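You operate a simulated robot arm through the tools that you are given. There is no shell and no other tool. Be economical: measure what you need, move in short steps, check, and stop when the job is done.

You are at the controls of a simulated two-armed robot. One attempt, no reset.

## Task
Fetch the bobbin from the locked store and weigh it.
Fine: zero the empty scale before the bobbin goes on; leave it on the pan and the room door open. Set down upright: bobbin.

Only the result counts: the job must be done as asked and must still hold three seconds after the hand-in. Knocking over, shifting, dropping, spilling or breaking anything else fails it.

## Robot
Two 7-joint arms with two-finger parallel grippers on one trunk, on a base that drives. Base frame: it is fixed to the floor where the robot stands at the start and does not move with it; the origin is under the middle of the robot, x ahead of it, y to its left, z up; the surface under the hand at the start is at about z = 0.74. Readings come in m, degrees, newtons and seconds.
The left shoulder is at the start at [0.05, 0.168, 1.057], the right one opposite. With the tool pointing down near the work surface each hand reaches from about 0.2 to 0.66 m from the robot's upright axis, wherever it stands, measured 20 degrees to its own side. Places, roughly: bobbin [0.5, -1.25, 0.5]; core [-1.5, -2, 1.25]; door lock [-2.2, -1.7, 1.1]; room door [-1.8, -1.7, 1.1]; scale button [0.5, 0.1, 0.8]; scale knob [0.5, 0, 0.8]; top of the scale pan [0.6, 0, 0.8]. Payload 1.57 kg a hand.
The TCP of each hand is the grasp point between the finger pads, 0.03 m short of the fingertips. In the tool frame z runs along the fingers and y along their closing line. The gripper opens to 0.08 m. The fingers are 0.017 m wide and 0.012 m thick; the gripper's body (0.04 by 0.082 m) begins 0.08 m behind the TCP.
Orientation is that of the tool frame in the base frame, as a unit quaternion [x, y, z, w]. With the fingers straight down and closing along the base's y, the tool's x points along the base's -x, its y along +y and its z along -z.

## Interface
- The arms move only by the tool move_arm. It takes "left_deltas", "right_deltas" or both (then of equal length, played together; a hand with none holds still); each is a list of rows, each a list of 7 numbers: the opening, from 0 (shut) to 1 (fully open), then the shift along the tool's x, y, z in units of 20 mm (1.0 is 20 mm), then the turn, a rotation vector about the tool's x, y, z in units of 5 degrees (1.0 is 5 degrees). In form: [[jaw, tx, ty, tz, wx, wy, wz], ...]. A call has 1 to 12 rows; each row shifts and turns the commanded pose from where the row before left it, along the tool's axes as they then stand. A call with a number of a shift or a turn outside -1 to 1 is refused whole. Each row takes 0.2 s and may step no farther than 0.05 m and 8.6 degrees from the row before; otherwise, or with a gripper value out of range, the whole call is refused. A pose out of reach is approached as far as the arm can. The call stops where the force on the tool passes 40 N (or 10 N more than at its start, if that is more) or the arm is blocked; 0.2 s more then pass. Each finger travels about 0.045 m/s and halts on what it meets, pressing with about 41 N; the grip force reading is that of the motor and also rises with nothing between the fingers. The clock runs only during rows and for 0.2 s after the last one: add rows that do not move to give the fingers time. The reply holds the time, the measured pose of the TCP, the force on the tool along the base axes, the opening and the grip force, in the units named above and with some noise, with the torque about the TCP (base axes, N m) and any sound that the robot's microphone picked up, and new pictures: "show" is both (left out), scene, wrist or none (wrist: the cameras of the hands that moved).
- Cameras (640 x 400 px; columns grow to the right, rows downward): "scene" is now at [0.1315, -0.0009, 1.2756]; the picture's right is [0.00, -1.00, 0.00], its down [-0.50, -0.00, -0.86] and it looks along [0.86, 0.00, -0.50] (base axes); focal length 268 px, centre (320, 200). "left" rides on the left gripper at [0.072, 0.007, -0.122] in its tool frame; the picture's right is [-0.09, 1.00, 0.00], its down [-0.84, -0.08, -0.54] and it looks along [-0.54, -0.05, 0.84] (tool axes); focal length 238 px, centre (320, 200). "right" rides on the right gripper at [0.072, -0.007, -0.122] in its tool frame; the picture's right is [0.09, 1.00, 0.00], its down [-0.84, 0.08, -0.54] and it looks along [-0.54, 0.05, 0.84] (tool axes); focal length 238 px, centre (320, 200).
- move_column(by): slides the trunk up (or, below 0, down) by that many m; the arms and the scene camera ride with it, the base frame stays. It gives what a move gives, with no picture.
- roll_base(legs): drives the robot by 1 to 6 legs, each [ahead, left, turn to the left] in m, m and degrees, along the robot's own axes; the way and the turn of a leg run together, so that a leg with both is an arc; at most 1.5 m and 180 degrees a leg. The arms and the cameras ride along, it lands a little off, and it stops where it bumps. It gives what a move gives, and a new picture of the scene camera.
- head_to(pan, tilt): turns the head with the scene camera to pan (to the left, within 80 degrees either way) and tilt (down, from -29 to 69), counted from straight ahead of the robot. It gives what a move gives, and a new picture of the scene camera.
- pixel_to_xyz(camera, pixels): for up to 12 pixels [column, row] of the newest picture of that camera ("zoom" is the newest enlarged one), the place [x, y, z] in the base frame of the surface seen there, good to about 0.002 m. No time passes.
- close_up(camera, box): a new picture of the part [left, top, right, bottom] of that camera's present view, enlarged. No time passes.
- hand_in(): hands the job in; it is judged then, once.

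Work in short steps. Measure before you move; look again where a grasp or a placing could have gone wrong, and mend it. You have 80 turns and 260 pictures in all, those below and enlarged ones among them. Open the grippers and draw the arms clear of the work before you hand the job in, unless the task says otherwise; then end with one line.

The tools are called after "Emit:" as a command line: name --argument value ..., lists and objects as JSON in quotes. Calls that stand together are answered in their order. move_arm: Moves the arms, as the interface text tells. Its arguments: {"type":"object","properties":{"left_deltas":{"type":"array","items":{"type":"array","items":{"type":"number"}}},"right_deltas":{"type":"array","items":{"type":"array","items":{"type":"number"}}},"show":{"type":"string","enum":["both","scene","wrist","none"]}},"required":[]} The other tools are called the same way: move_column (by) slides the trunk up or down; roll_base (legs) drives the base; head_to (pan, tilt) turns the head that bears the scene camera; pixel_to_xyz (camera, pixels) gives the place of the surface under pixels of a picture; close_up (camera, box) takes an enlarged picture of a part of a camera's view; hand_in () hands the job in.

At the start:

```text
time: 0.0
left_position: [0.505, 0.2622, 1.0218]
left_tcp_rot: [-0.001, 1.0, 0.0, 0.0]
left_contact_force: [-0.4, -0.4, 0.2]
left_ft_torque: [-0.02, -0.02, 0.0]
left_opening: 0.0799
left_finger_force: 0.1
right_position: [0.4379, -0.1482, 1.0948]
right_tcp_rot: [0.0, 1.0, -0.001, 0.0]
right_contact_force: [0.3, 1.0, -0.2]
right_ft_torque: [0.0, 0.01, 0.01]
right_opening: 0.08
right_finger_force: 0.0
trunk travel left (down, up): [-0.225, 0.218]
robot x, y, heading: [0.0028, 0.0009, 0.1]
head pan, tilt: [0.1, 30.1]
```

scene: 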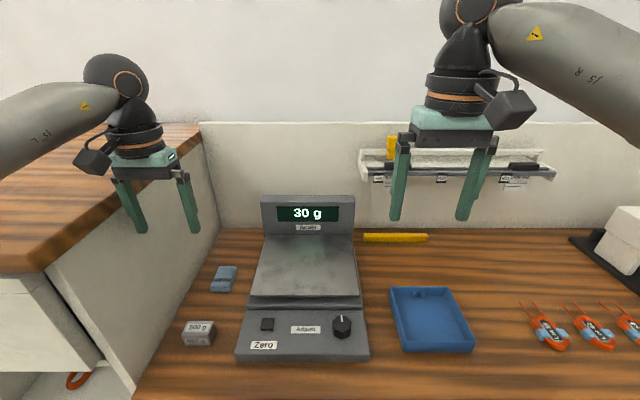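
right: 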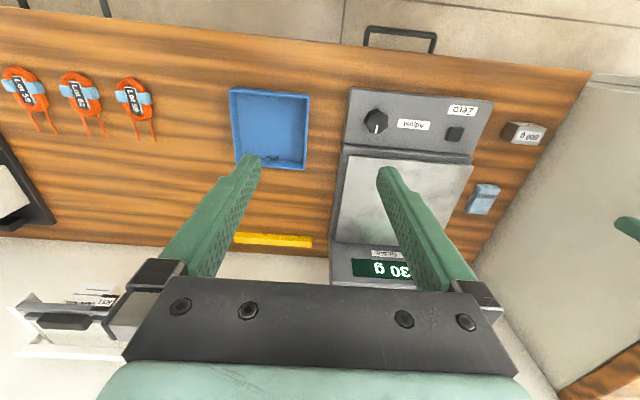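
left: 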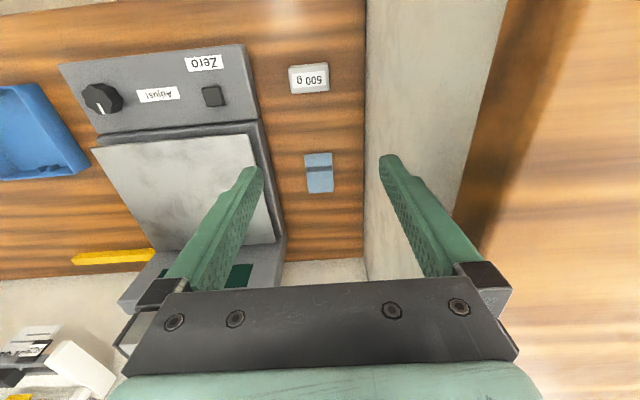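

The scale reads 30 g while empty, and the Zero button is at about (267,324). I'll look around the room first, starting to the right.

Emit:
pixel_to_xyz --camera "scene" --pixels '[[267, 324], [267, 319], [342, 322], [305, 265], [265, 345], [200, 328]]'

Emit:
close_up --camera "scene" --box '[160, 180, 480, 380]'

Emit:
head_to --pan -70 --tilt 30

```text
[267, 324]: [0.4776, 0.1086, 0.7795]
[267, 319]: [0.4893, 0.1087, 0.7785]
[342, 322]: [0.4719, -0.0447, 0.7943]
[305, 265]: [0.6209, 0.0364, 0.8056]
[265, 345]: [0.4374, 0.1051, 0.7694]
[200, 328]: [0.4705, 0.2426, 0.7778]
```

```text
2.00 times, centred on (320, 280) of scene
```

zoom: 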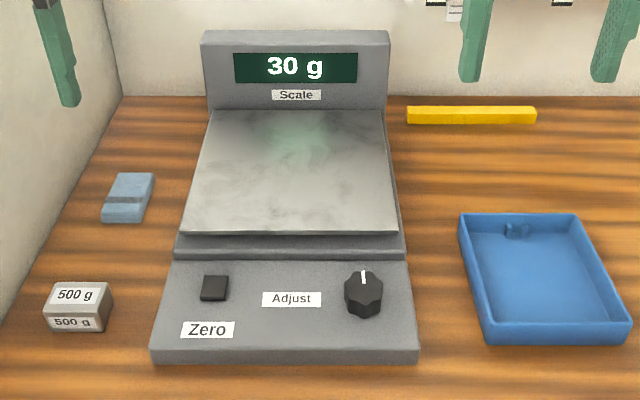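

```text
time: 1.4
left_position: [0.5051, 0.2615, 1.0218]
left_tcp_rot: [-0.001, 1.0, 0.0, 0.001]
left_contact_force: [0.7, 0.6, 0.3]
left_ft_torque: [0.01, 0.03, 0.01]
left_opening: 0.0799
left_finger_force: 0.1
right_position: [0.4373, -0.1477, 1.096]
right_tcp_rot: [0.0, 1.0, 0.0, 0.0]
right_contact_force: [0.5, -0.2, -0.6]
right_ft_torque: [0.02, 0.01, 0.02]
right_opening: 0.0799
right_finger_force: 0.0
trunk travel left (down, up): [-0.225, 0.218]
robot x, y, heading: [0.0015, -0.0005, 0.0]
head pan, tilt: [-70.0, 30.0]
```

scene: 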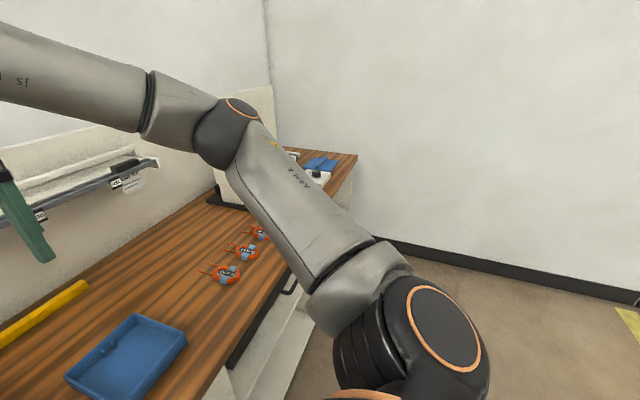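

The bench runs to the right with a wall beyond it. I'll zoom in on the tagged items and then turn the base to see the rest of the room.

Emit:
close_up --camera "right" --box '[0, 40, 200, 165]'

Emit:
close_up --camera "scene" --box '[200, 130, 400, 255]'

Emit:
roll_base --legs '[[-0.6, 0, 0], [0, 0, -90]]'

```text
3.20 times, centred on (100, 102) of right
```

zoom: 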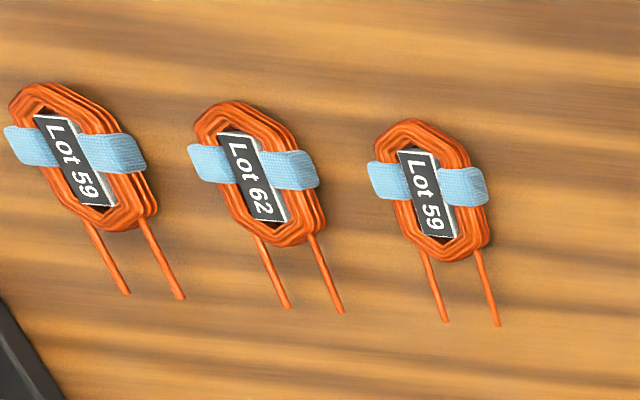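

```text
3.20 times, centred on (300, 192) of scene
```

zoom: 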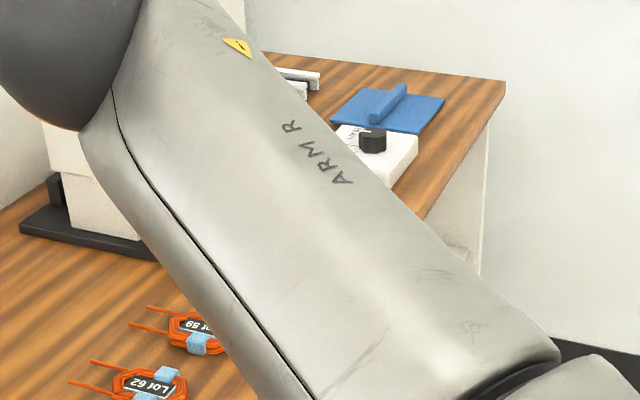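

```text
time: 8.7
left_position: [-0.3672, -0.5054, 1.0219]
left_tcp_rot: [0.717, 0.697, 0.0, 0.001]
left_contact_force: [0.1, -0.4, -0.2]
left_ft_torque: [-0.01, 0.04, 0.01]
left_opening: 0.0799
left_finger_force: 0.1
right_position: [-0.775, -0.4245, 1.0959]
right_tcp_rot: [0.717, 0.697, 0.0, 0.0]
right_contact_force: [-0.7, 0.7, -0.2]
right_ft_torque: [-0.01, -0.04, -0.01]
right_opening: 0.0801
right_finger_force: 0.1
trunk travel left (down, up): [-0.225, 0.218]
robot x, y, heading: [-0.6126, 0.0069, -91.8]
head pan, tilt: [-70.0, 30.0]
```

scene: 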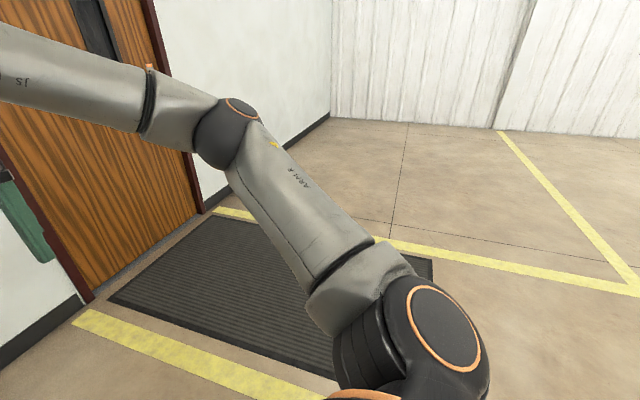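

Heading is now -92 and a wooden door is visible on the right. I'll pan the head across the view.

Emit:
head_to --pan -38 --tilt 12

Emit:
head_to --pan 10 --tilt 25

Emit:
head_to --pan 55 --tilt 35

```text
time: 9.7
left_position: [-0.3668, -0.5045, 1.0223]
left_tcp_rot: [0.717, 0.697, 0.0, 0.0]
left_contact_force: [0.3, 0.4, 0.0]
left_ft_torque: [-0.01, 0.0, 0.01]
left_opening: 0.08
left_finger_force: 0.2
right_position: [-0.7741, -0.4259, 1.0958]
right_tcp_rot: [0.718, 0.696, 0.0, -0.001]
right_contact_force: [0.3, 0.2, -0.5]
right_ft_torque: [-0.02, 0.0, -0.01]
right_opening: 0.0798
right_finger_force: 0.2
trunk travel left (down, up): [-0.225, 0.218]
robot x, y, heading: [-0.6158, 0.0094, -91.7]
head pan, tilt: [-38.0, 12.0]
```

scene: 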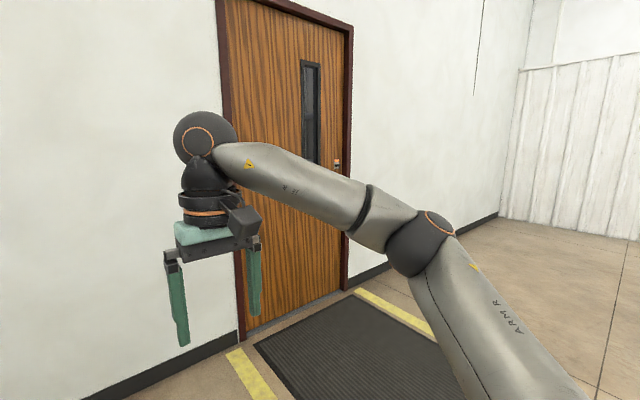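

```text
time: 10.8
left_position: [-0.3666, -0.5058, 1.0225]
left_tcp_rot: [0.717, 0.697, -0.001, 0.001]
left_contact_force: [0.5, 0.1, 0.9]
left_ft_torque: [-0.03, 0.03, 0.02]
left_opening: 0.0797
left_finger_force: 0.0
right_position: [-0.7742, -0.4254, 1.0948]
right_tcp_rot: [0.718, 0.697, 0.0, 0.0]
right_contact_force: [-0.4, 0.5, 0.4]
right_ft_torque: [0.01, 0.0, 0.01]
right_opening: 0.0801
right_finger_force: 0.1
trunk travel left (down, up): [-0.225, 0.218]
robot x, y, heading: [-0.6114, 0.0048, -91.7]
head pan, tilt: [10.0, 25.0]
```

scene: 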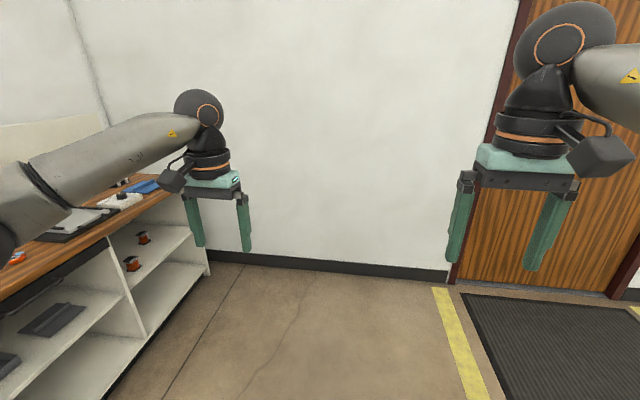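

```text
time: 11.9
left_position: [-0.3667, -0.5054, 1.0215]
left_tcp_rot: [0.717, 0.697, 0.001, 0.001]
left_contact_force: [-0.2, 0.0, 0.3]
left_ft_torque: [-0.02, -0.05, -0.02]
left_opening: 0.0801
left_finger_force: 0.2
right_position: [-0.7751, -0.4247, 1.0954]
right_tcp_rot: [0.717, 0.697, -0.001, 0.0]
right_contact_force: [-0.3, -0.1, -0.7]
right_ft_torque: [-0.03, 0.0, 0.02]
right_opening: 0.0799
right_finger_force: 0.0
trunk travel left (down, up): [-0.225, 0.218]
robot x, y, heading: [-0.6163, 0.0104, -91.8]
head pan, tilt: [55.0, 35.0]
```

scene: 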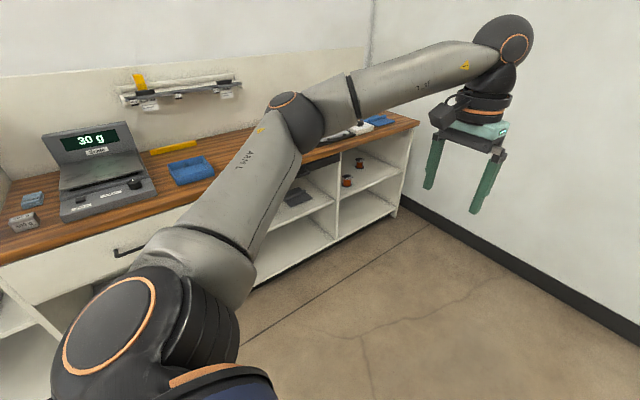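

Two red bobbins sit in the open shelf near (140,240) of the middle picture. I'll zoom in on them from here.

Emit:
close_up --camera "scene" --box '[270, 100, 430, 200]'

Emit:
pixel_to_xyz --camera "scene" --pixels '[[346, 181], [359, 163], [300, 195], [350, 195], [370, 190]]'

Emit:
close_up --camera "scene" --box '[100, 50, 260, 150]'

Emit:
head_to --pan 25 --tilt 35

```text
4.00 times, centred on (350, 150) of scene
```

zoom: 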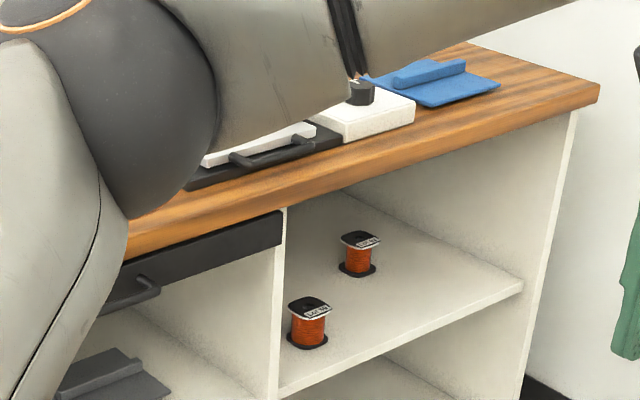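

```text
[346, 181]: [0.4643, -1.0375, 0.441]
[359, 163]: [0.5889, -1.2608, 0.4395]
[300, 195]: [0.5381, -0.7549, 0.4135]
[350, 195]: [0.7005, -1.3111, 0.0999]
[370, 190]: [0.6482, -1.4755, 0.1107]
```

```text
4.00 times, centred on (180, 100) of scene
```

zoom: 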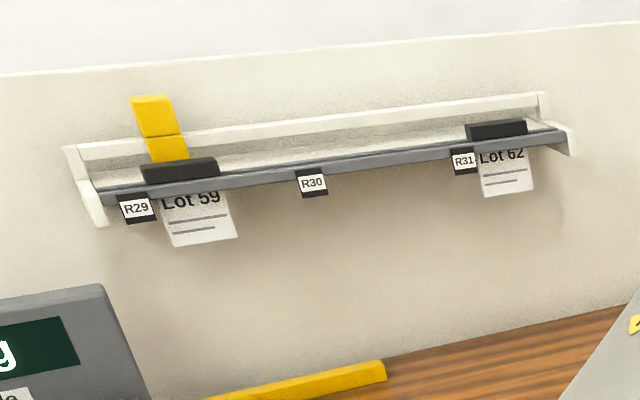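

```text
time: 12.9
left_position: [-0.3675, -0.5047, 1.0223]
left_tcp_rot: [0.717, 0.697, 0.001, 0.001]
left_contact_force: [0.4, -0.7, -0.1]
left_ft_torque: [0.0, -0.01, 0.02]
left_opening: 0.0801
left_finger_force: 0.1
right_position: [-0.7745, -0.4255, 1.0953]
right_tcp_rot: [0.718, 0.696, 0.001, 0.0]
right_contact_force: [0.3, 0.2, 0.7]
right_ft_torque: [-0.03, 0.0, 0.01]
right_opening: 0.0798
right_finger_force: 0.1
trunk travel left (down, up): [-0.225, 0.218]
robot x, y, heading: [-0.6169, 0.0044, -91.7]
head pan, tilt: [25.0, 35.0]
```

scene: 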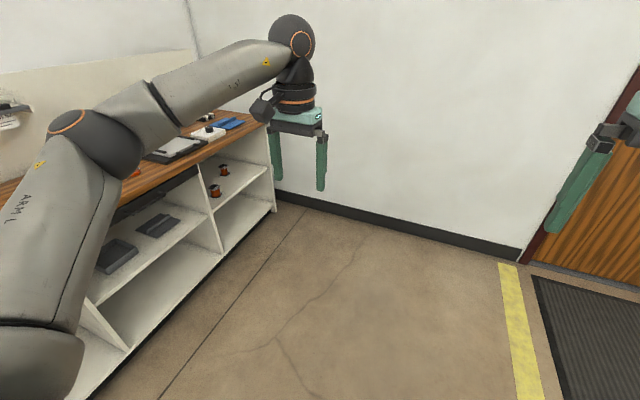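

Both bobbins stand on an open shelf, so the locked store must be behind the door. I'll read the bobbin labels and drive over to inspect the door.

Emit:
close_up --camera "scene" --box '[190, 100, 270, 210]'

Emit:
roll_base --legs '[[0, -1.3, 1.7], [0.3, 0, 0]]'

Emit:
head_to --pan 0 --tilt 15

```text
3.64 times, centred on (230, 155) of scene
```

zoom: 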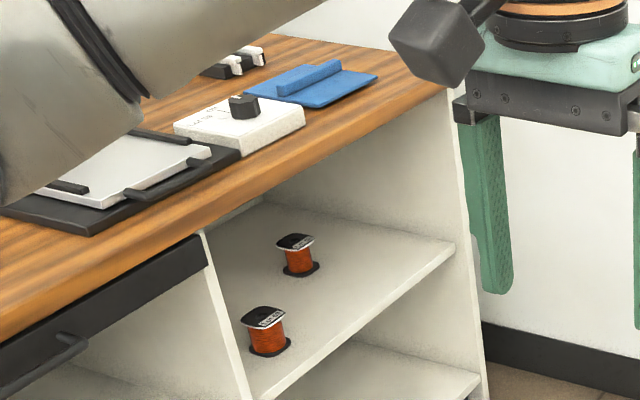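

```text
time: 26.4
left_position: [-1.6871, -0.7764, 1.0219]
left_tcp_rot: [0.708, 0.706, 0.0, -0.001]
left_contact_force: [-0.3, -1.1, -0.3]
left_ft_torque: [0.02, 0.01, -0.01]
left_opening: 0.0801
left_finger_force: 0.0
right_position: [-2.0958, -0.7075, 1.0954]
right_tcp_rot: [0.708, 0.707, 0.0, 0.0]
right_contact_force: [0.5, -0.2, 0.3]
right_ft_torque: [0.01, 0.0, 0.01]
right_opening: 0.08
right_finger_force: 0.0
trunk travel left (down, up): [-0.225, 0.218]
robot x, y, heading: [-1.9438, -0.2696, -90.0]
head pan, tilt: [25.0, 35.0]
```

scene: 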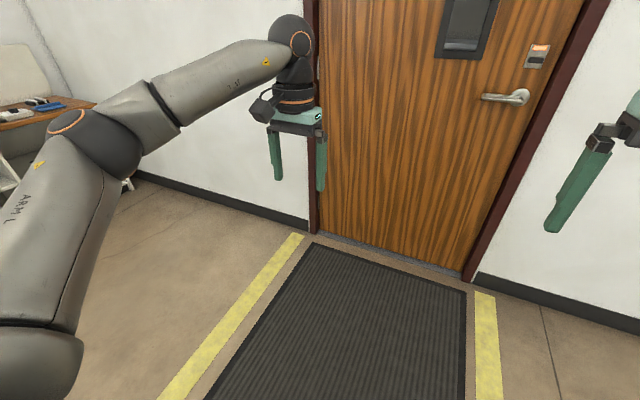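

```text
time: 27.3
left_position: [-1.6871, -0.7756, 1.0216]
left_tcp_rot: [0.708, 0.706, 0.001, 0.0]
left_contact_force: [0.1, 0.3, 0.1]
left_ft_torque: [-0.01, 0.0, 0.0]
left_opening: 0.0799
left_finger_force: 0.0
right_position: [-2.0945, -0.7076, 1.0951]
right_tcp_rot: [0.708, 0.706, 0.0, 0.0]
right_contact_force: [1.1, 0.0, -0.8]
right_ft_torque: [-0.02, -0.02, -0.01]
right_opening: 0.08
right_finger_force: 0.2
trunk travel left (down, up): [-0.225, 0.218]
robot x, y, heading: [-1.9464, -0.2712, -90.1]
head pan, tilt: [0.0, 15.0]
```

scene: 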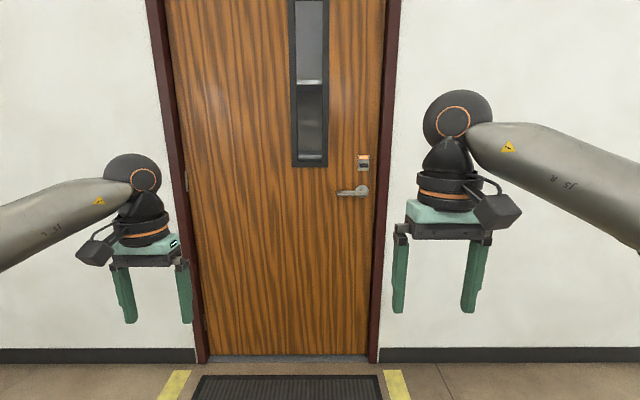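

Emit:
close_up --camera "scene" --box '[324, 145, 388, 205]'

Emit:
close_up --camera "scene" --box '[270, 0, 350, 170]'

Emit:
pixel_to_xyz --camera "scene" --pixels '[[340, 193], [363, 191], [363, 162], [363, 157], [200, 300], [372, 300], [310, 150], [187, 180], [415, 300]]'

```text
6.67 times, centred on (356, 175) of scene
```

zoom: 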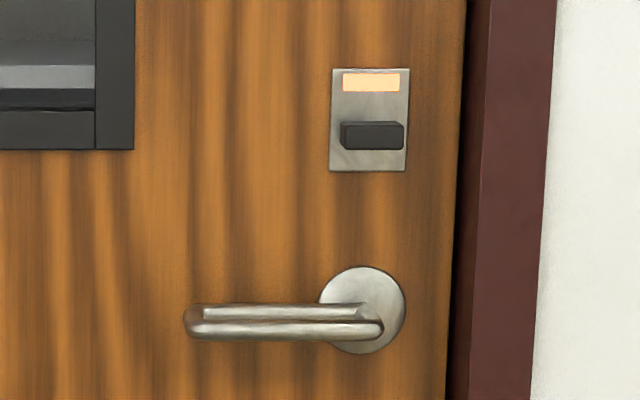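

```text
2.35 times, centred on (310, 85) of scene
```

zoom: 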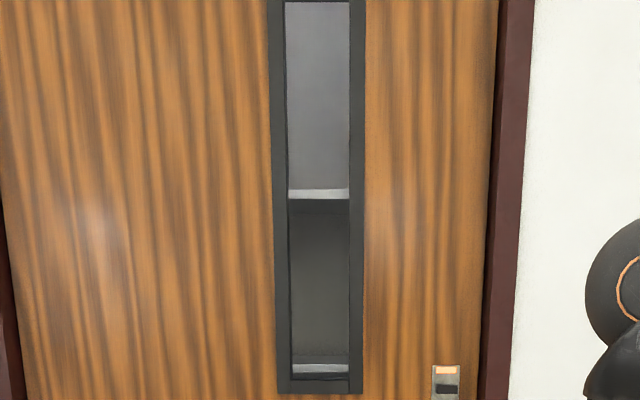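

```text
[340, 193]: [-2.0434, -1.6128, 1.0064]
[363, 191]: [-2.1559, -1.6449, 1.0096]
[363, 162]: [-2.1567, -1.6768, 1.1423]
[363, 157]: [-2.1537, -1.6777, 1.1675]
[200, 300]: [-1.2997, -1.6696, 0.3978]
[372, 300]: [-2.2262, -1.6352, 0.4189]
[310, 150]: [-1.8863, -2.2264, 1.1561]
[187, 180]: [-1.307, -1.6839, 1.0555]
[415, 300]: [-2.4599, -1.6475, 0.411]
```

The thumb-turn at (363,162) is horizontal with an amber light (locked); the lever is at (340,193). Hinges are on the left on our side, so the door swings towards us. I'll pitch the right hand to point forwards with the jaws closing vertically.

Emit:
move_arm --right_deltas '[[1, -0.6, 0, 0, -0.989, -0.989, 0.989], [1, -0.6, 0, 0, -0.989, -0.989, 0.989], [1, -0.6, 0, 0, -0.989, -0.989, 0.989], [1, -0.6, 0, 0, -0.989, -0.989, 0.989], [1, -0.6, 0, 0, -0.989, -0.989, 0.989], [1, 0, 0, 0, -0.989, -0.989, 0.989], [1, 0, 0, 0, -0.989, -0.989, 0.989], [1, 0, 0, 0, -0.989, -0.989, 0.989], [1, 0, 0, 0.6, -0.989, -0.989, 0.989], [1, 0, 0, 0.6, -0.989, -0.989, 0.989], [1, 0, 0, 0.6, -0.989, -0.989, 0.989], [1, 0, 0, 0.6, -0.989, -0.989, 0.989]]' --show "none"

Emit:
move_arm --right_deltas '[[1, 0, 0, 0.6, -0.989, -0.989, 0.989], [1, 0, 0, 0.6, -0.999, -0.999, 0.999], [1, 0, 0, 0, 0, 0, 0]]'

```text
time: 29.9
left_position: [-1.6855, -0.7758, 1.0215]
left_tcp_rot: [0.708, 0.707, 0.0, 0.001]
left_contact_force: [-0.4, -0.5, 0.4]
left_ft_torque: [-0.03, -0.01, -0.01]
left_opening: 0.0799
left_finger_force: 0.1
right_position: [-2.0938, -0.8047, 1.0821]
right_tcp_rot: [0.76, 0.119, 0.0, 0.638]
right_contact_force: [0.2, 0.1, -0.5]
right_ft_torque: [0.0, -0.02, -0.01]
right_opening: 0.08
right_finger_force: 0.1
trunk travel left (down, up): [-0.225, 0.218]
robot x, y, heading: [-1.947, -0.2746, -90.3]
head pan, tilt: [0.0, 15.0]
```

```text
refused: row 2 steps farther than a row can; nothing moved
```

Emit:
move_arm --right_deltas '[[1, 0, 0, 0.6, -0.99, -0.99, 0.99], [1, 0, 0, 0.6, -0.99, -0.99, 0.99], [1, 0, 0, 0, 0, 0, 0]]'

```text
time: 30.7
left_position: [-1.6865, -0.7773, 1.0228]
left_tcp_rot: [0.708, 0.706, 0.0, 0.0]
left_contact_force: [0.1, -0.3, 0.1]
left_ft_torque: [0.03, 0.01, 0.02]
left_opening: 0.0801
left_finger_force: 0.0
right_position: [-2.0475, -0.8141, 1.0629]
right_tcp_rot: [0.738, 0.05, 0.033, 0.672]
right_contact_force: [0.3, -0.8, -0.8]
right_ft_torque: [0.0, 0.01, 0.0]
right_opening: 0.0801
right_finger_force: 0.0
right hand out of reach, approached as far as the arm can: row 1, 2
trunk travel left (down, up): [-0.225, 0.218]
robot x, y, heading: [-1.9438, -0.2726, -90.0]
head pan, tilt: [0.0, 15.0]
```

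scene: 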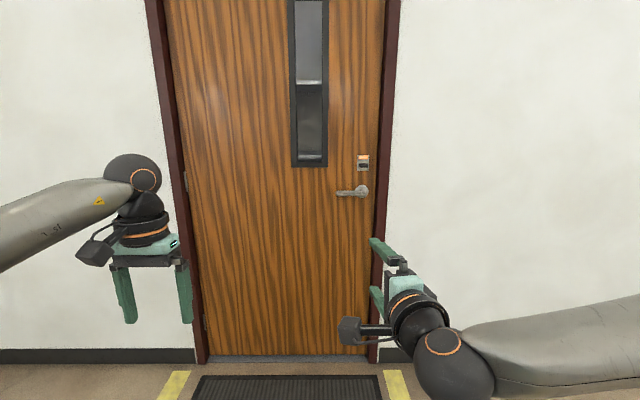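
right: 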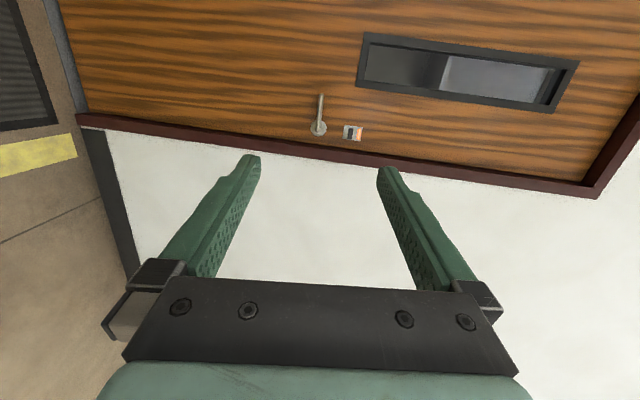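

The orientation is nearly right ([0.738,0.05,0.033,0.672] against a goal of [0.707,0,0,0.707]) but reach-limited. I'll extend forwards to free it up.

Emit:
move_arm --right_deltas '[[1, 0, 0, 1, 0, 0, 0], [1, 0, 0, 1, 0, 0, 0], [1, 0, 0, 1, 0, 0, 0], [1, 0, 0, 1, 0, 0, 0], [1, 0, 0, 1, 0, 0, 0], [1, 0, 0, 1, 0, 0, 0], [1, 0, 0, 0, 0, 0, 0], [1, 0, 0, 0, 0, 0, 0]]' --show "none"

```text
time: 32.5
left_position: [-1.6852, -0.7767, 1.0228]
left_tcp_rot: [0.708, 0.706, 0.0, 0.0]
left_contact_force: [-0.5, 0.7, 1.0]
left_ft_torque: [-0.03, -0.01, 0.0]
left_opening: 0.08
left_finger_force: 0.1
right_position: [-2.0898, -0.9489, 1.0814]
right_tcp_rot: [0.71, -0.003, -0.003, 0.705]
right_contact_force: [0.5, -0.2, 0.2]
right_ft_torque: [-0.01, 0.0, -0.02]
right_opening: 0.0798
right_finger_force: 0.0
trunk travel left (down, up): [-0.225, 0.218]
robot x, y, heading: [-1.9449, -0.2707, -90.3]
head pan, tilt: [0.0, 15.0]
```

The orientation is right now. I'll drive 0.5 m ahead and 0.06 m right, then aim the head at the lock.

Emit:
roll_base --legs '[[0.5, -0.065, 0.3]]'

Emit:
head_to --pan -12 --tilt 15

Emit:
close_up --camera "scene" --box '[260, 120, 420, 220]'

Emit:
close_up --camera "right" --box '[160, 20, 480, 220]'

```text
time: 35.5
left_position: [-1.7361, -1.2766, 1.0215]
left_tcp_rot: [0.7, 0.714, 0.0, 0.0]
left_contact_force: [-0.5, 0.8, 0.1]
left_ft_torque: [-0.03, 0.0, -0.04]
left_opening: 0.08
left_finger_force: 0.2
right_position: [-2.1381, -1.4566, 1.0803]
right_tcp_rot: [0.71, 0.003, 0.004, 0.705]
right_contact_force: [-0.6, -1.3, -0.2]
right_ft_torque: [-0.01, 0.02, 0.03]
right_opening: 0.0799
right_finger_force: 0.1
trunk travel left (down, up): [-0.225, 0.218]
robot x, y, heading: [-2.008, -0.7739, -88.9]
head pan, tilt: [0.0, 15.0]
```

scene: 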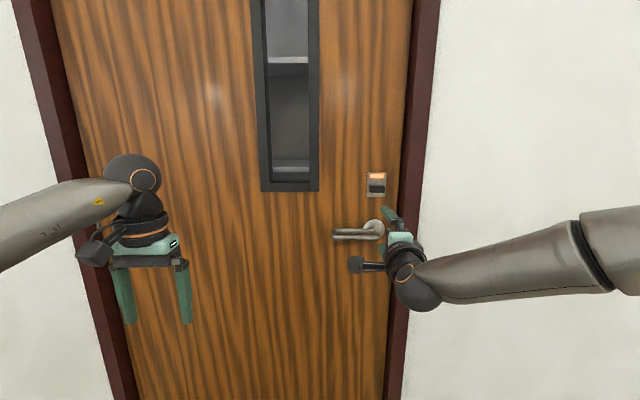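

```text
time: 36.2
left_position: [-1.7363, -1.2761, 1.0216]
left_tcp_rot: [0.7, 0.714, -0.001, 0.001]
left_contact_force: [-0.7, -0.6, -0.1]
left_ft_torque: [0.04, 0.0, 0.03]
left_opening: 0.0799
left_finger_force: 0.0
right_position: [-2.1364, -1.457, 1.0812]
right_tcp_rot: [0.709, 0.004, 0.004, 0.705]
right_contact_force: [0.4, -0.6, 0.8]
right_ft_torque: [0.01, -0.05, -0.02]
right_opening: 0.0802
right_finger_force: 0.1
trunk travel left (down, up): [-0.225, 0.218]
robot x, y, heading: [-2.0036, -0.7784, -88.8]
head pan, tilt: [-12.0, 15.0]
```

scene: 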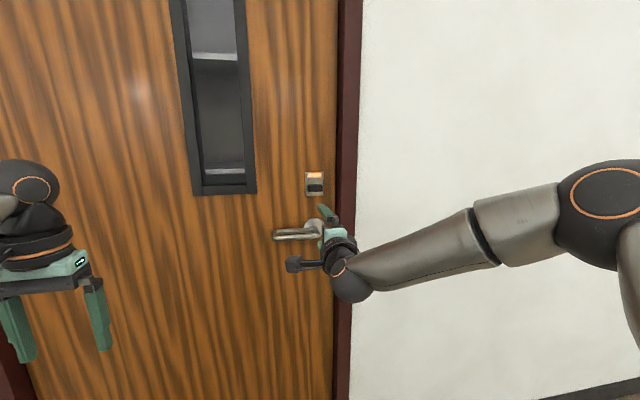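

```text
4.00 times, centred on (340, 170) of scene
```

zoom: 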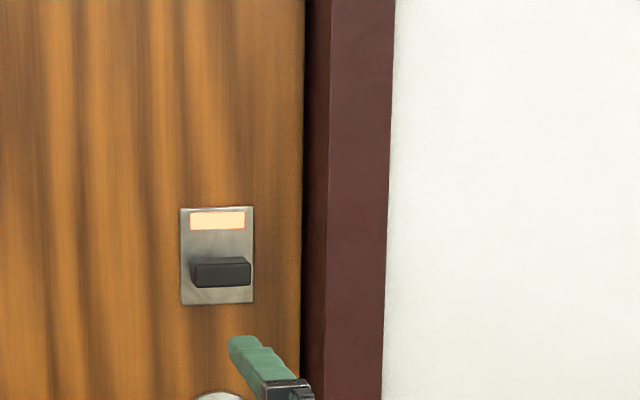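

```text
2.00 times, centred on (320, 120) of right
```

zoom: 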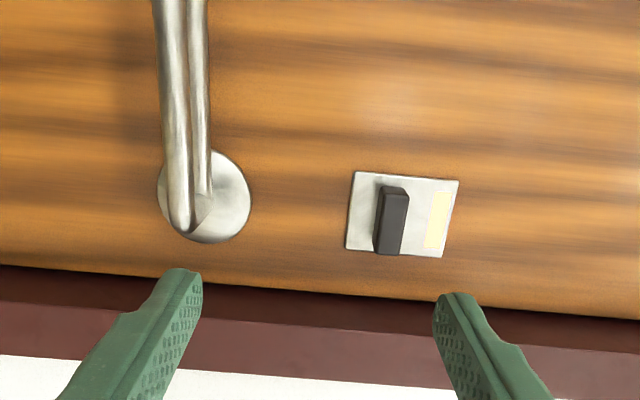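

The black bar protrudes from the plate. I'll measure the bar, the plate and the lever.

Emit:
pixel_to_xyz --camera "zoom" --pixels '[[398, 198], [395, 222], [390, 248], [380, 220], [410, 220], [355, 220], [440, 220], [182, 20], [182, 100], [182, 200], [230, 210], [300, 200]]'

```text
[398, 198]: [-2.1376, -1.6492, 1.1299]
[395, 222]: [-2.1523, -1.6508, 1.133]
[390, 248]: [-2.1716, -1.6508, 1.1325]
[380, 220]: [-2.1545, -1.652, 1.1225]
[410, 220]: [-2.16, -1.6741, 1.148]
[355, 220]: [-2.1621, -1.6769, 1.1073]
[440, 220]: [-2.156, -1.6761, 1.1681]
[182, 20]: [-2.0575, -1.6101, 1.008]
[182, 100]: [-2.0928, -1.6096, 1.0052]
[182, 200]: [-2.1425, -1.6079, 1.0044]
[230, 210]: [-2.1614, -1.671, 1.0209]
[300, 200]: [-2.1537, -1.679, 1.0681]
```

The bar is centred at (-2.154, ~, 1.131) with its front at y=-1.650, and the door face is at -1.679. I'll raise the hand 5 cm first, then drive 0.12 m closer.

Emit:
move_arm --right_deltas '[[1, -0.3, 0.8, 0, 0, 0, 0], [1, -0.3, 0.8, 0, 0, 0, 0], [1, -0.2, 0.9, 0, 0, 0, 0], [1, 0, 0, 0, 0, 0, 0]]' --show "none"

Emit:
roll_base --legs '[[0.12, 0, -1.2]]'

Emit:
close_up --camera "right" --box '[160, 20, 480, 220]'

```text
time: 37.2
left_position: [-1.7374, -1.2759, 1.0202]
left_tcp_rot: [0.7, 0.714, 0.0, 0.0]
left_contact_force: [0.4, 0.0, -0.3]
left_ft_torque: [0.01, 0.01, 0.01]
left_opening: 0.08
left_finger_force: 0.0
right_position: [-2.1527, -1.4583, 1.132]
right_tcp_rot: [0.709, 0.004, 0.003, 0.705]
right_contact_force: [0.1, -1.0, -0.7]
right_ft_torque: [-0.01, 0.02, 0.02]
right_opening: 0.0802
right_finger_force: 0.1
trunk travel left (down, up): [-0.225, 0.218]
robot x, y, heading: [-2.0066, -0.7756, -89.0]
head pan, tilt: [-12.0, 15.0]
```

```text
time: 38.5
left_position: [-1.7493, -1.4009, 1.022]
left_tcp_rot: [0.71, 0.704, 0.0, 0.0]
left_contact_force: [0.7, -0.2, 0.1]
left_ft_torque: [-0.01, 0.0, 0.0]
left_opening: 0.0799
left_finger_force: 0.1
right_position: [-2.1708, -1.5716, 1.1312]
right_tcp_rot: [0.709, -0.005, -0.006, 0.705]
right_contact_force: [0.0, -0.1, 0.6]
right_ft_torque: [0.01, 0.01, -0.01]
right_opening: 0.0799
right_finger_force: 0.1
trunk travel left (down, up): [-0.225, 0.218]
robot x, y, heading: [-2.0076, -0.892, -90.5]
head pan, tilt: [-12.0, 15.0]
```

scene: 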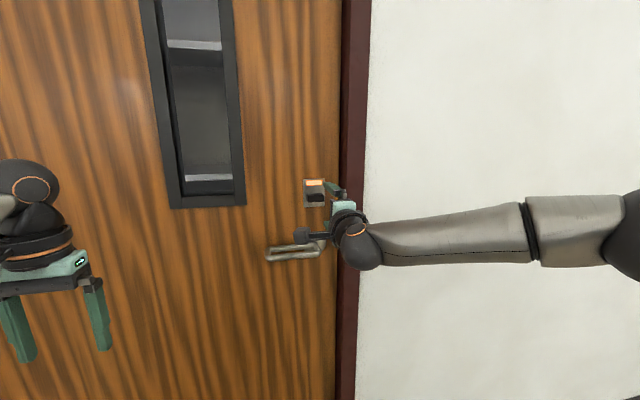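

```text
2.00 times, centred on (320, 120) of right
```

zoom: 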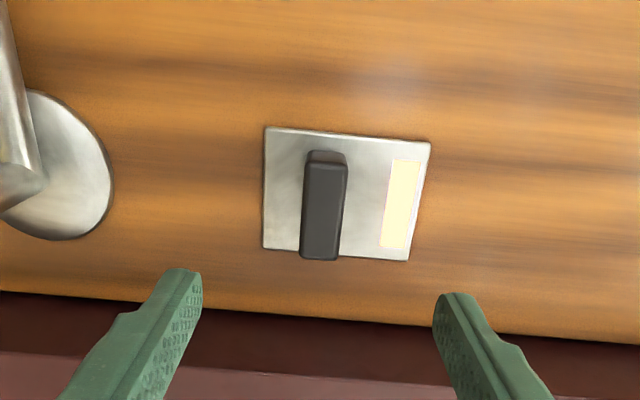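

The hand is level with the bar and 16 mm too far right. I'll shift +x 16 mm, advance 62 mm and close on the bar.

Emit:
move_arm --right_deltas '[[1, 0.9, 0, 0.6, 0, 0, 0], [1, 0, 0, 1, 0, 0, 0], [1, 0, 0, 1, 0, 0, 0], [1, 0, 0, 0.5, 0, 0, 0], [0.1, 0, 0, 0, 0, 0, 0], [0, 0, 0, 0, 0, 0, 0], [0, 0, 0, 0, 0, 0, 0], [0, 0, 0, 0, 0, 0, 0], [0, 0, 0, 0, 0, 0, 0]]'

```text
time: 40.5
left_position: [-1.7487, -1.3997, 1.0213]
left_tcp_rot: [0.71, 0.704, 0.0, 0.0]
left_contact_force: [0.2, -0.2, -0.7]
left_ft_torque: [0.05, 0.02, 0.02]
left_opening: 0.0798
left_finger_force: 0.1
right_position: [-2.1524, -1.6343, 1.1299]
right_tcp_rot: [0.71, -0.006, -0.005, 0.705]
right_contact_force: [-0.3, 0.8, -2.5]
right_ft_torque: [-0.23, -0.02, -0.1]
right_opening: 0.0178
right_finger_force: 24.6
trunk travel left (down, up): [-0.225, 0.218]
robot x, y, heading: [-2.0047, -0.8932, -90.5]
head pan, tilt: [-12.0, 15.0]
```

scene: 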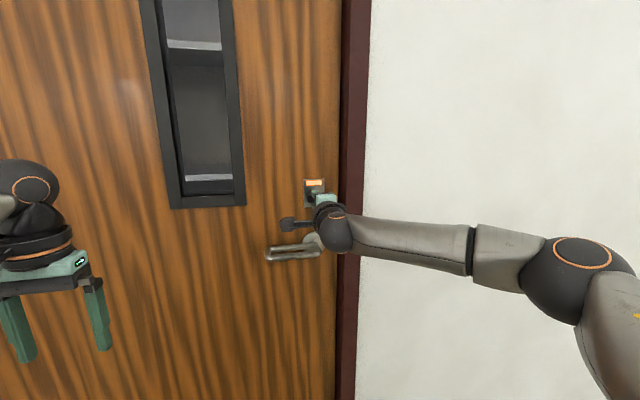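
right: 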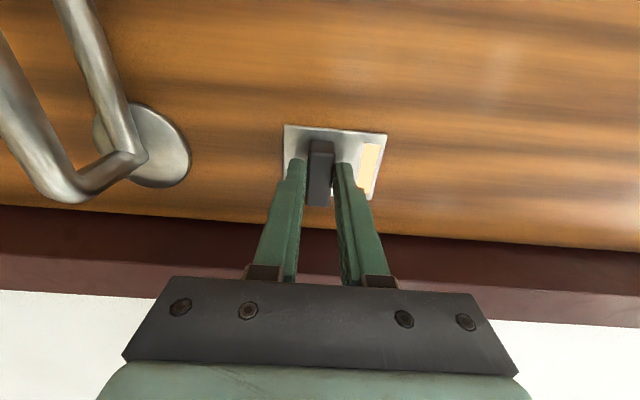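

The bar is gripped at 17.8 mm. I'll try a counter-clockwise turn (-z) of 20° and watch the torque.

Emit:
move_arm --right_deltas '[[0, 0, 0, 0, 0, 0, -1], [0, 0, 0, 0, 0, 0, -1], [0, 0, 0, 0, 0, 0, -1], [0, 0, 0, 0, 0, 0, -1], [0, 0, 0, 0, 0, 0, 0]]' --show "wrist"

```text
time: 41.7
left_position: [-1.7485, -1.4007, 1.0222]
left_tcp_rot: [0.709, 0.705, 0.0, 0.0]
left_contact_force: [-0.6, -0.6, 0.7]
left_ft_torque: [-0.02, -0.01, -0.06]
left_opening: 0.0798
left_finger_force: 0.0
right_position: [-2.1521, -1.6355, 1.1294]
right_tcp_rot: [0.7, 0.119, -0.129, 0.692]
right_contact_force: [2.4, 1.7, -8.8]
right_ft_torque: [-0.38, -0.04, -0.38]
right_opening: 0.0179
right_finger_force: 32.7
trunk travel left (down, up): [-0.225, 0.218]
robot x, y, heading: [-2.0075, -0.8928, -90.5]
head pan, tilt: [-12.0, 15.0]
```

right: 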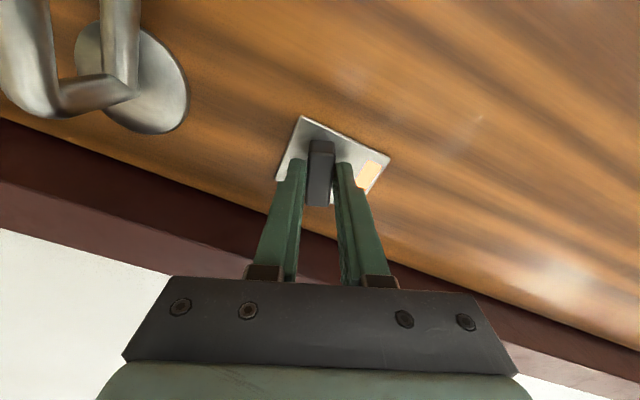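

The bar is turning with the hand at low torque. I'll carry on for another 60°.

Emit:
move_arm --right_deltas '[[0, 0, 0, 0, 0, 0, -1], [0, 0, 0, 0, 0, 0, -1], [0, 0, 0, 0, 0, 0, -1], [0, 0, 0, 0, 0, 0, -1], [0, 0, 0, 0, 0, 0, -1], [0, 0, 0, 0, 0, 0, -1], [0, 0, 0, 0, 0, 0, -1], [0, 0, 0, 0, 0, 0, -1], [0, 0, 0, 0, 0, 0, -1], [0, 0, 0, 0, 0, 0, -1], [0, 0, 0, 0, 0, 0, -1], [0, 0, 0, 0, 0, 0, -1]]' --show "wrist"

```text
time: 44.3
left_position: [-1.7502, -1.4015, 1.0218]
left_tcp_rot: [0.71, 0.705, 0.0, 0.001]
left_contact_force: [0.1, -0.1, 0.2]
left_ft_torque: [0.0, 0.04, 0.01]
left_opening: 0.0798
left_finger_force: 0.1
right_position: [-2.1564, -1.6347, 1.1265]
right_tcp_rot: [0.549, 0.452, -0.457, 0.534]
right_contact_force: [-6.8, 7.3, -20.3]
right_ft_torque: [-0.24, -0.07, 0.05]
right_opening: 0.0179
right_finger_force: 32.4
trunk travel left (down, up): [-0.225, 0.218]
robot x, y, heading: [-2.0092, -0.8919, -90.8]
head pan, tilt: [-12.0, 15.0]
```

right: 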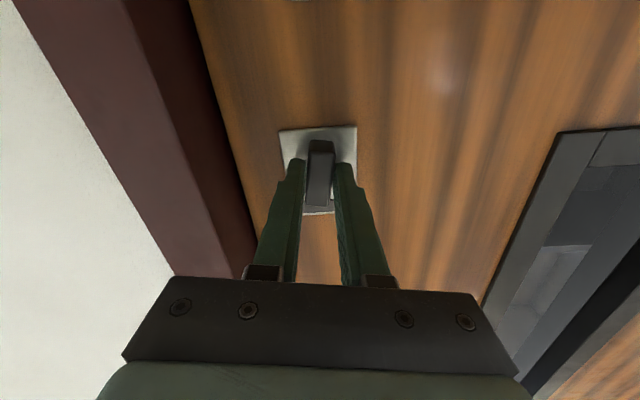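

About 80° done. I'll do the last 10–15° and check the lamp.

Emit:
move_arm --right_deltas '[[0, 0, 0, 0, 0, 0, -1], [0, 0, 0, 0, 0, 0, -1], [0, 0, 0, 0, 0, 0, -0.5], [0, 0, 0, 0, 0, 0, 0]]' --show "wrist"

Emit:
close_up --camera "scene" --box '[260, 150, 380, 225]'

```text
time: 45.3
left_position: [-1.751, -1.4003, 1.0223]
left_tcp_rot: [0.71, 0.705, 0.0, 0.0]
left_contact_force: [0.3, -0.5, -0.5]
left_ft_torque: [0.0, 0.0, 0.0]
left_opening: 0.0798
left_finger_force: 0.0
right_position: [-2.1543, -1.6351, 1.1272]
right_tcp_rot: [-0.497, -0.509, 0.511, -0.482]
right_contact_force: [-12.0, 7.2, -16.2]
right_ft_torque: [0.58, -0.66, 0.15]
right_opening: 0.0183
right_finger_force: 32.8
trunk travel left (down, up): [-0.225, 0.218]
robot x, y, heading: [-2.0068, -0.8947, -90.7]
head pan, tilt: [-12.0, 15.0]
```

right: 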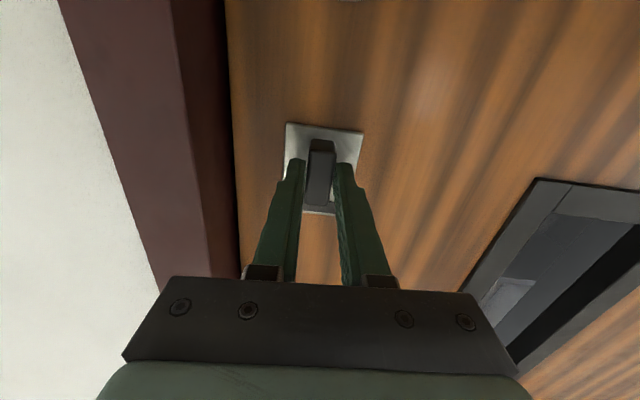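

```text
5.33 times, centred on (320, 188) of scene
```

zoom: 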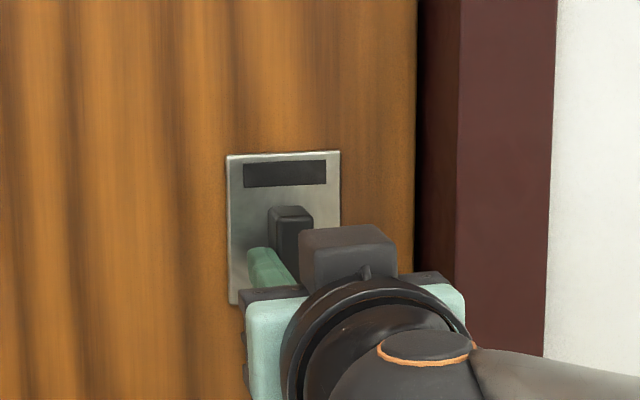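

The lamp is dark, so the lock is open. I'll release, back off and roll the hand back to vertical jaws for the lever.

Emit:
move_arm --right_deltas '[[0.6, 0, 0, 0, 0, 0, 0], [0.6, 0, 0, 0, 0, 0, 0], [0.6, 0, 0, 0, 0, 0, 0], [0.6, 0, 0, -1, 0, 0, 0], [0.6, 0, 0, -1, 0, 0, 0], [0.6, 0, 0, -1, 0, 0, 0], [0.6, 0, 0, -1, 0, 0, 0], [0.6, 0, 0, -1, 0, 0, 0], [0.8, 0, 0, 0, 0, 0, 1], [0.8, 0, 0, 0, 0, 0, 1], [0.8, 0, 0, 0, 0, 0, 1], [0.8, 0, 0, 0, 0, 0, 1]]' --show "none"

Emit:
move_arm --right_deltas '[[0.8, 0, 0, 0, 0, 0, 1], [0.8, 0, 0, 0, 0, 0, 1], [0.8, 0, 0, 0, 0, 0, 1], [0.8, 0, 0, 0, 0, 0, 1], [0.8, 0, 0, 0, 0, 0, 1], [0.8, 0, 0, 0, 0, 0, 1], [0.8, 0, 0, 0, 0, 0, 1], [0.8, 0, 0, 0, 0, 0, 1], [0.8, 0, 0, 0, 0, 0, 1], [0.8, 0, 0, 0, 0, 0, 1], [0.8, 0, 0, 0, 0, 0, 1], [0.8, 0, 0, 0, 0, 0, 1]]' --show "none"

Emit:
move_arm --right_deltas '[[0.8, 0, 0, 0, 0, 0, 1], [0.8, 0, 0, 0, 0, 0, 1], [0.8, 0, 0, 0, 0, 0, 0.5], [0.8, 0, 0, 0, 0, 0, 0]]'

Emit:
close_up --camera "scene" --box '[240, 160, 360, 280]'

```text
time: 47.9
left_position: [-1.7491, -1.4006, 1.0225]
left_tcp_rot: [0.709, 0.705, -0.001, 0.0]
left_contact_force: [0.1, 0.4, 0.5]
left_ft_torque: [0.0, -0.01, -0.01]
left_opening: 0.08
left_finger_force: 0.1
right_position: [-2.1513, -1.5329, 1.1322]
right_tcp_rot: [0.575, 0.415, -0.421, 0.566]
right_contact_force: [-0.7, 0.2, -0.1]
right_ft_torque: [0.02, -0.02, 0.02]
right_opening: 0.0642
right_finger_force: 0.1
trunk travel left (down, up): [-0.225, 0.218]
robot x, y, heading: [-2.0078, -0.8938, -90.3]
head pan, tilt: [-12.0, 15.0]
```

```text
time: 50.5
left_position: [-1.7485, -1.4002, 1.021]
left_tcp_rot: [0.71, 0.704, 0.0, 0.001]
left_contact_force: [-0.6, 1.1, 0.2]
left_ft_torque: [0.0, -0.02, 0.03]
left_opening: 0.0802
left_finger_force: 0.0
right_position: [-2.153, -1.5338, 1.1329]
right_tcp_rot: [0.705, 0.071, -0.082, 0.701]
right_contact_force: [0.3, -0.3, 0.4]
right_ft_torque: [0.01, -0.04, -0.01]
right_opening: 0.0642
right_finger_force: 0.0
trunk travel left (down, up): [-0.225, 0.218]
robot x, y, heading: [-2.0091, -0.8934, -90.6]
head pan, tilt: [-12.0, 15.0]
```

```text
time: 51.5
left_position: [-1.7489, -1.4003, 1.0224]
left_tcp_rot: [0.71, 0.705, -0.001, 0.0]
left_contact_force: [-0.1, -0.2, 0.6]
left_ft_torque: [0.04, 0.0, 0.0]
left_opening: 0.08
left_finger_force: 0.0
right_position: [-2.1506, -1.5331, 1.1313]
right_tcp_rot: [0.709, -0.006, -0.004, 0.706]
right_contact_force: [0.2, 1.1, -0.3]
right_ft_torque: [0.0, -0.03, 0.01]
right_opening: 0.064
right_finger_force: 0.0
trunk travel left (down, up): [-0.225, 0.218]
robot x, y, heading: [-2.0103, -0.8893, -90.6]
head pan, tilt: [-12.0, 15.0]
```

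scene: 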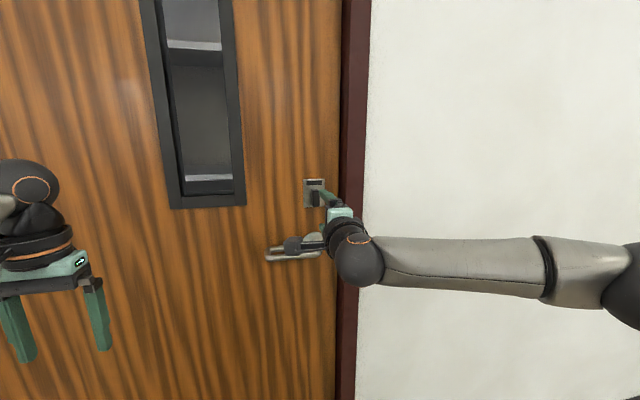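
right: 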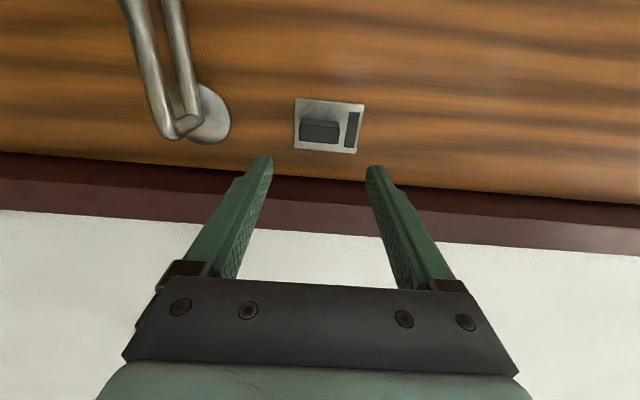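

```text
3.33 times, centred on (300, 220) of scene
```

zoom: 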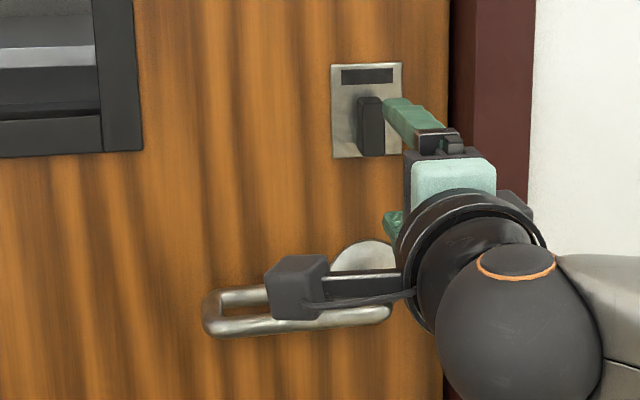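

The bar is now vertical and unlocked. I'll measure the lever with the right camera.

Emit:
pixel_to_xyz --camera "right" --pixels '[[135, 20], [150, 70], [162, 115], [180, 30], [185, 70], [188, 92], [160, 40], [215, 110], [172, 130], [320, 120]]'

Emit:
close_up --camera "right" --box '[80, 0, 280, 150]'

```text
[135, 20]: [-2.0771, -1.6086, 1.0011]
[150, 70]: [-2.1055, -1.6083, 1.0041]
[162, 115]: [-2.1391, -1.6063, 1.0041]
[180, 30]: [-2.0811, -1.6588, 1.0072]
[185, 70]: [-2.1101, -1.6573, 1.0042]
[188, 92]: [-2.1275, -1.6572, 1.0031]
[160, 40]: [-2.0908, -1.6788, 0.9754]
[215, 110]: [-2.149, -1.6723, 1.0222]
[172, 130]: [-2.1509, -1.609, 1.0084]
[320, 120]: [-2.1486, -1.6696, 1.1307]
```

```text
2.67 times, centred on (180, 75) of right
```

zoom: 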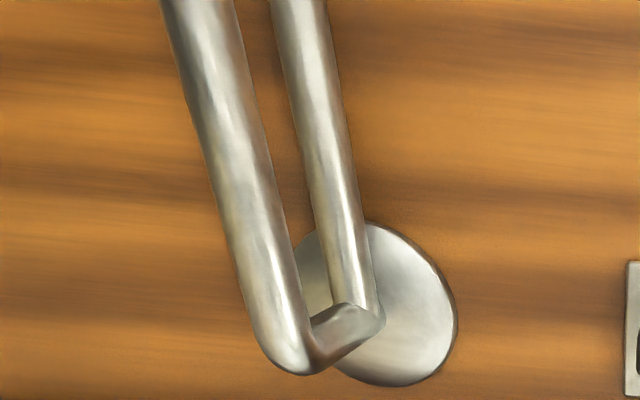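

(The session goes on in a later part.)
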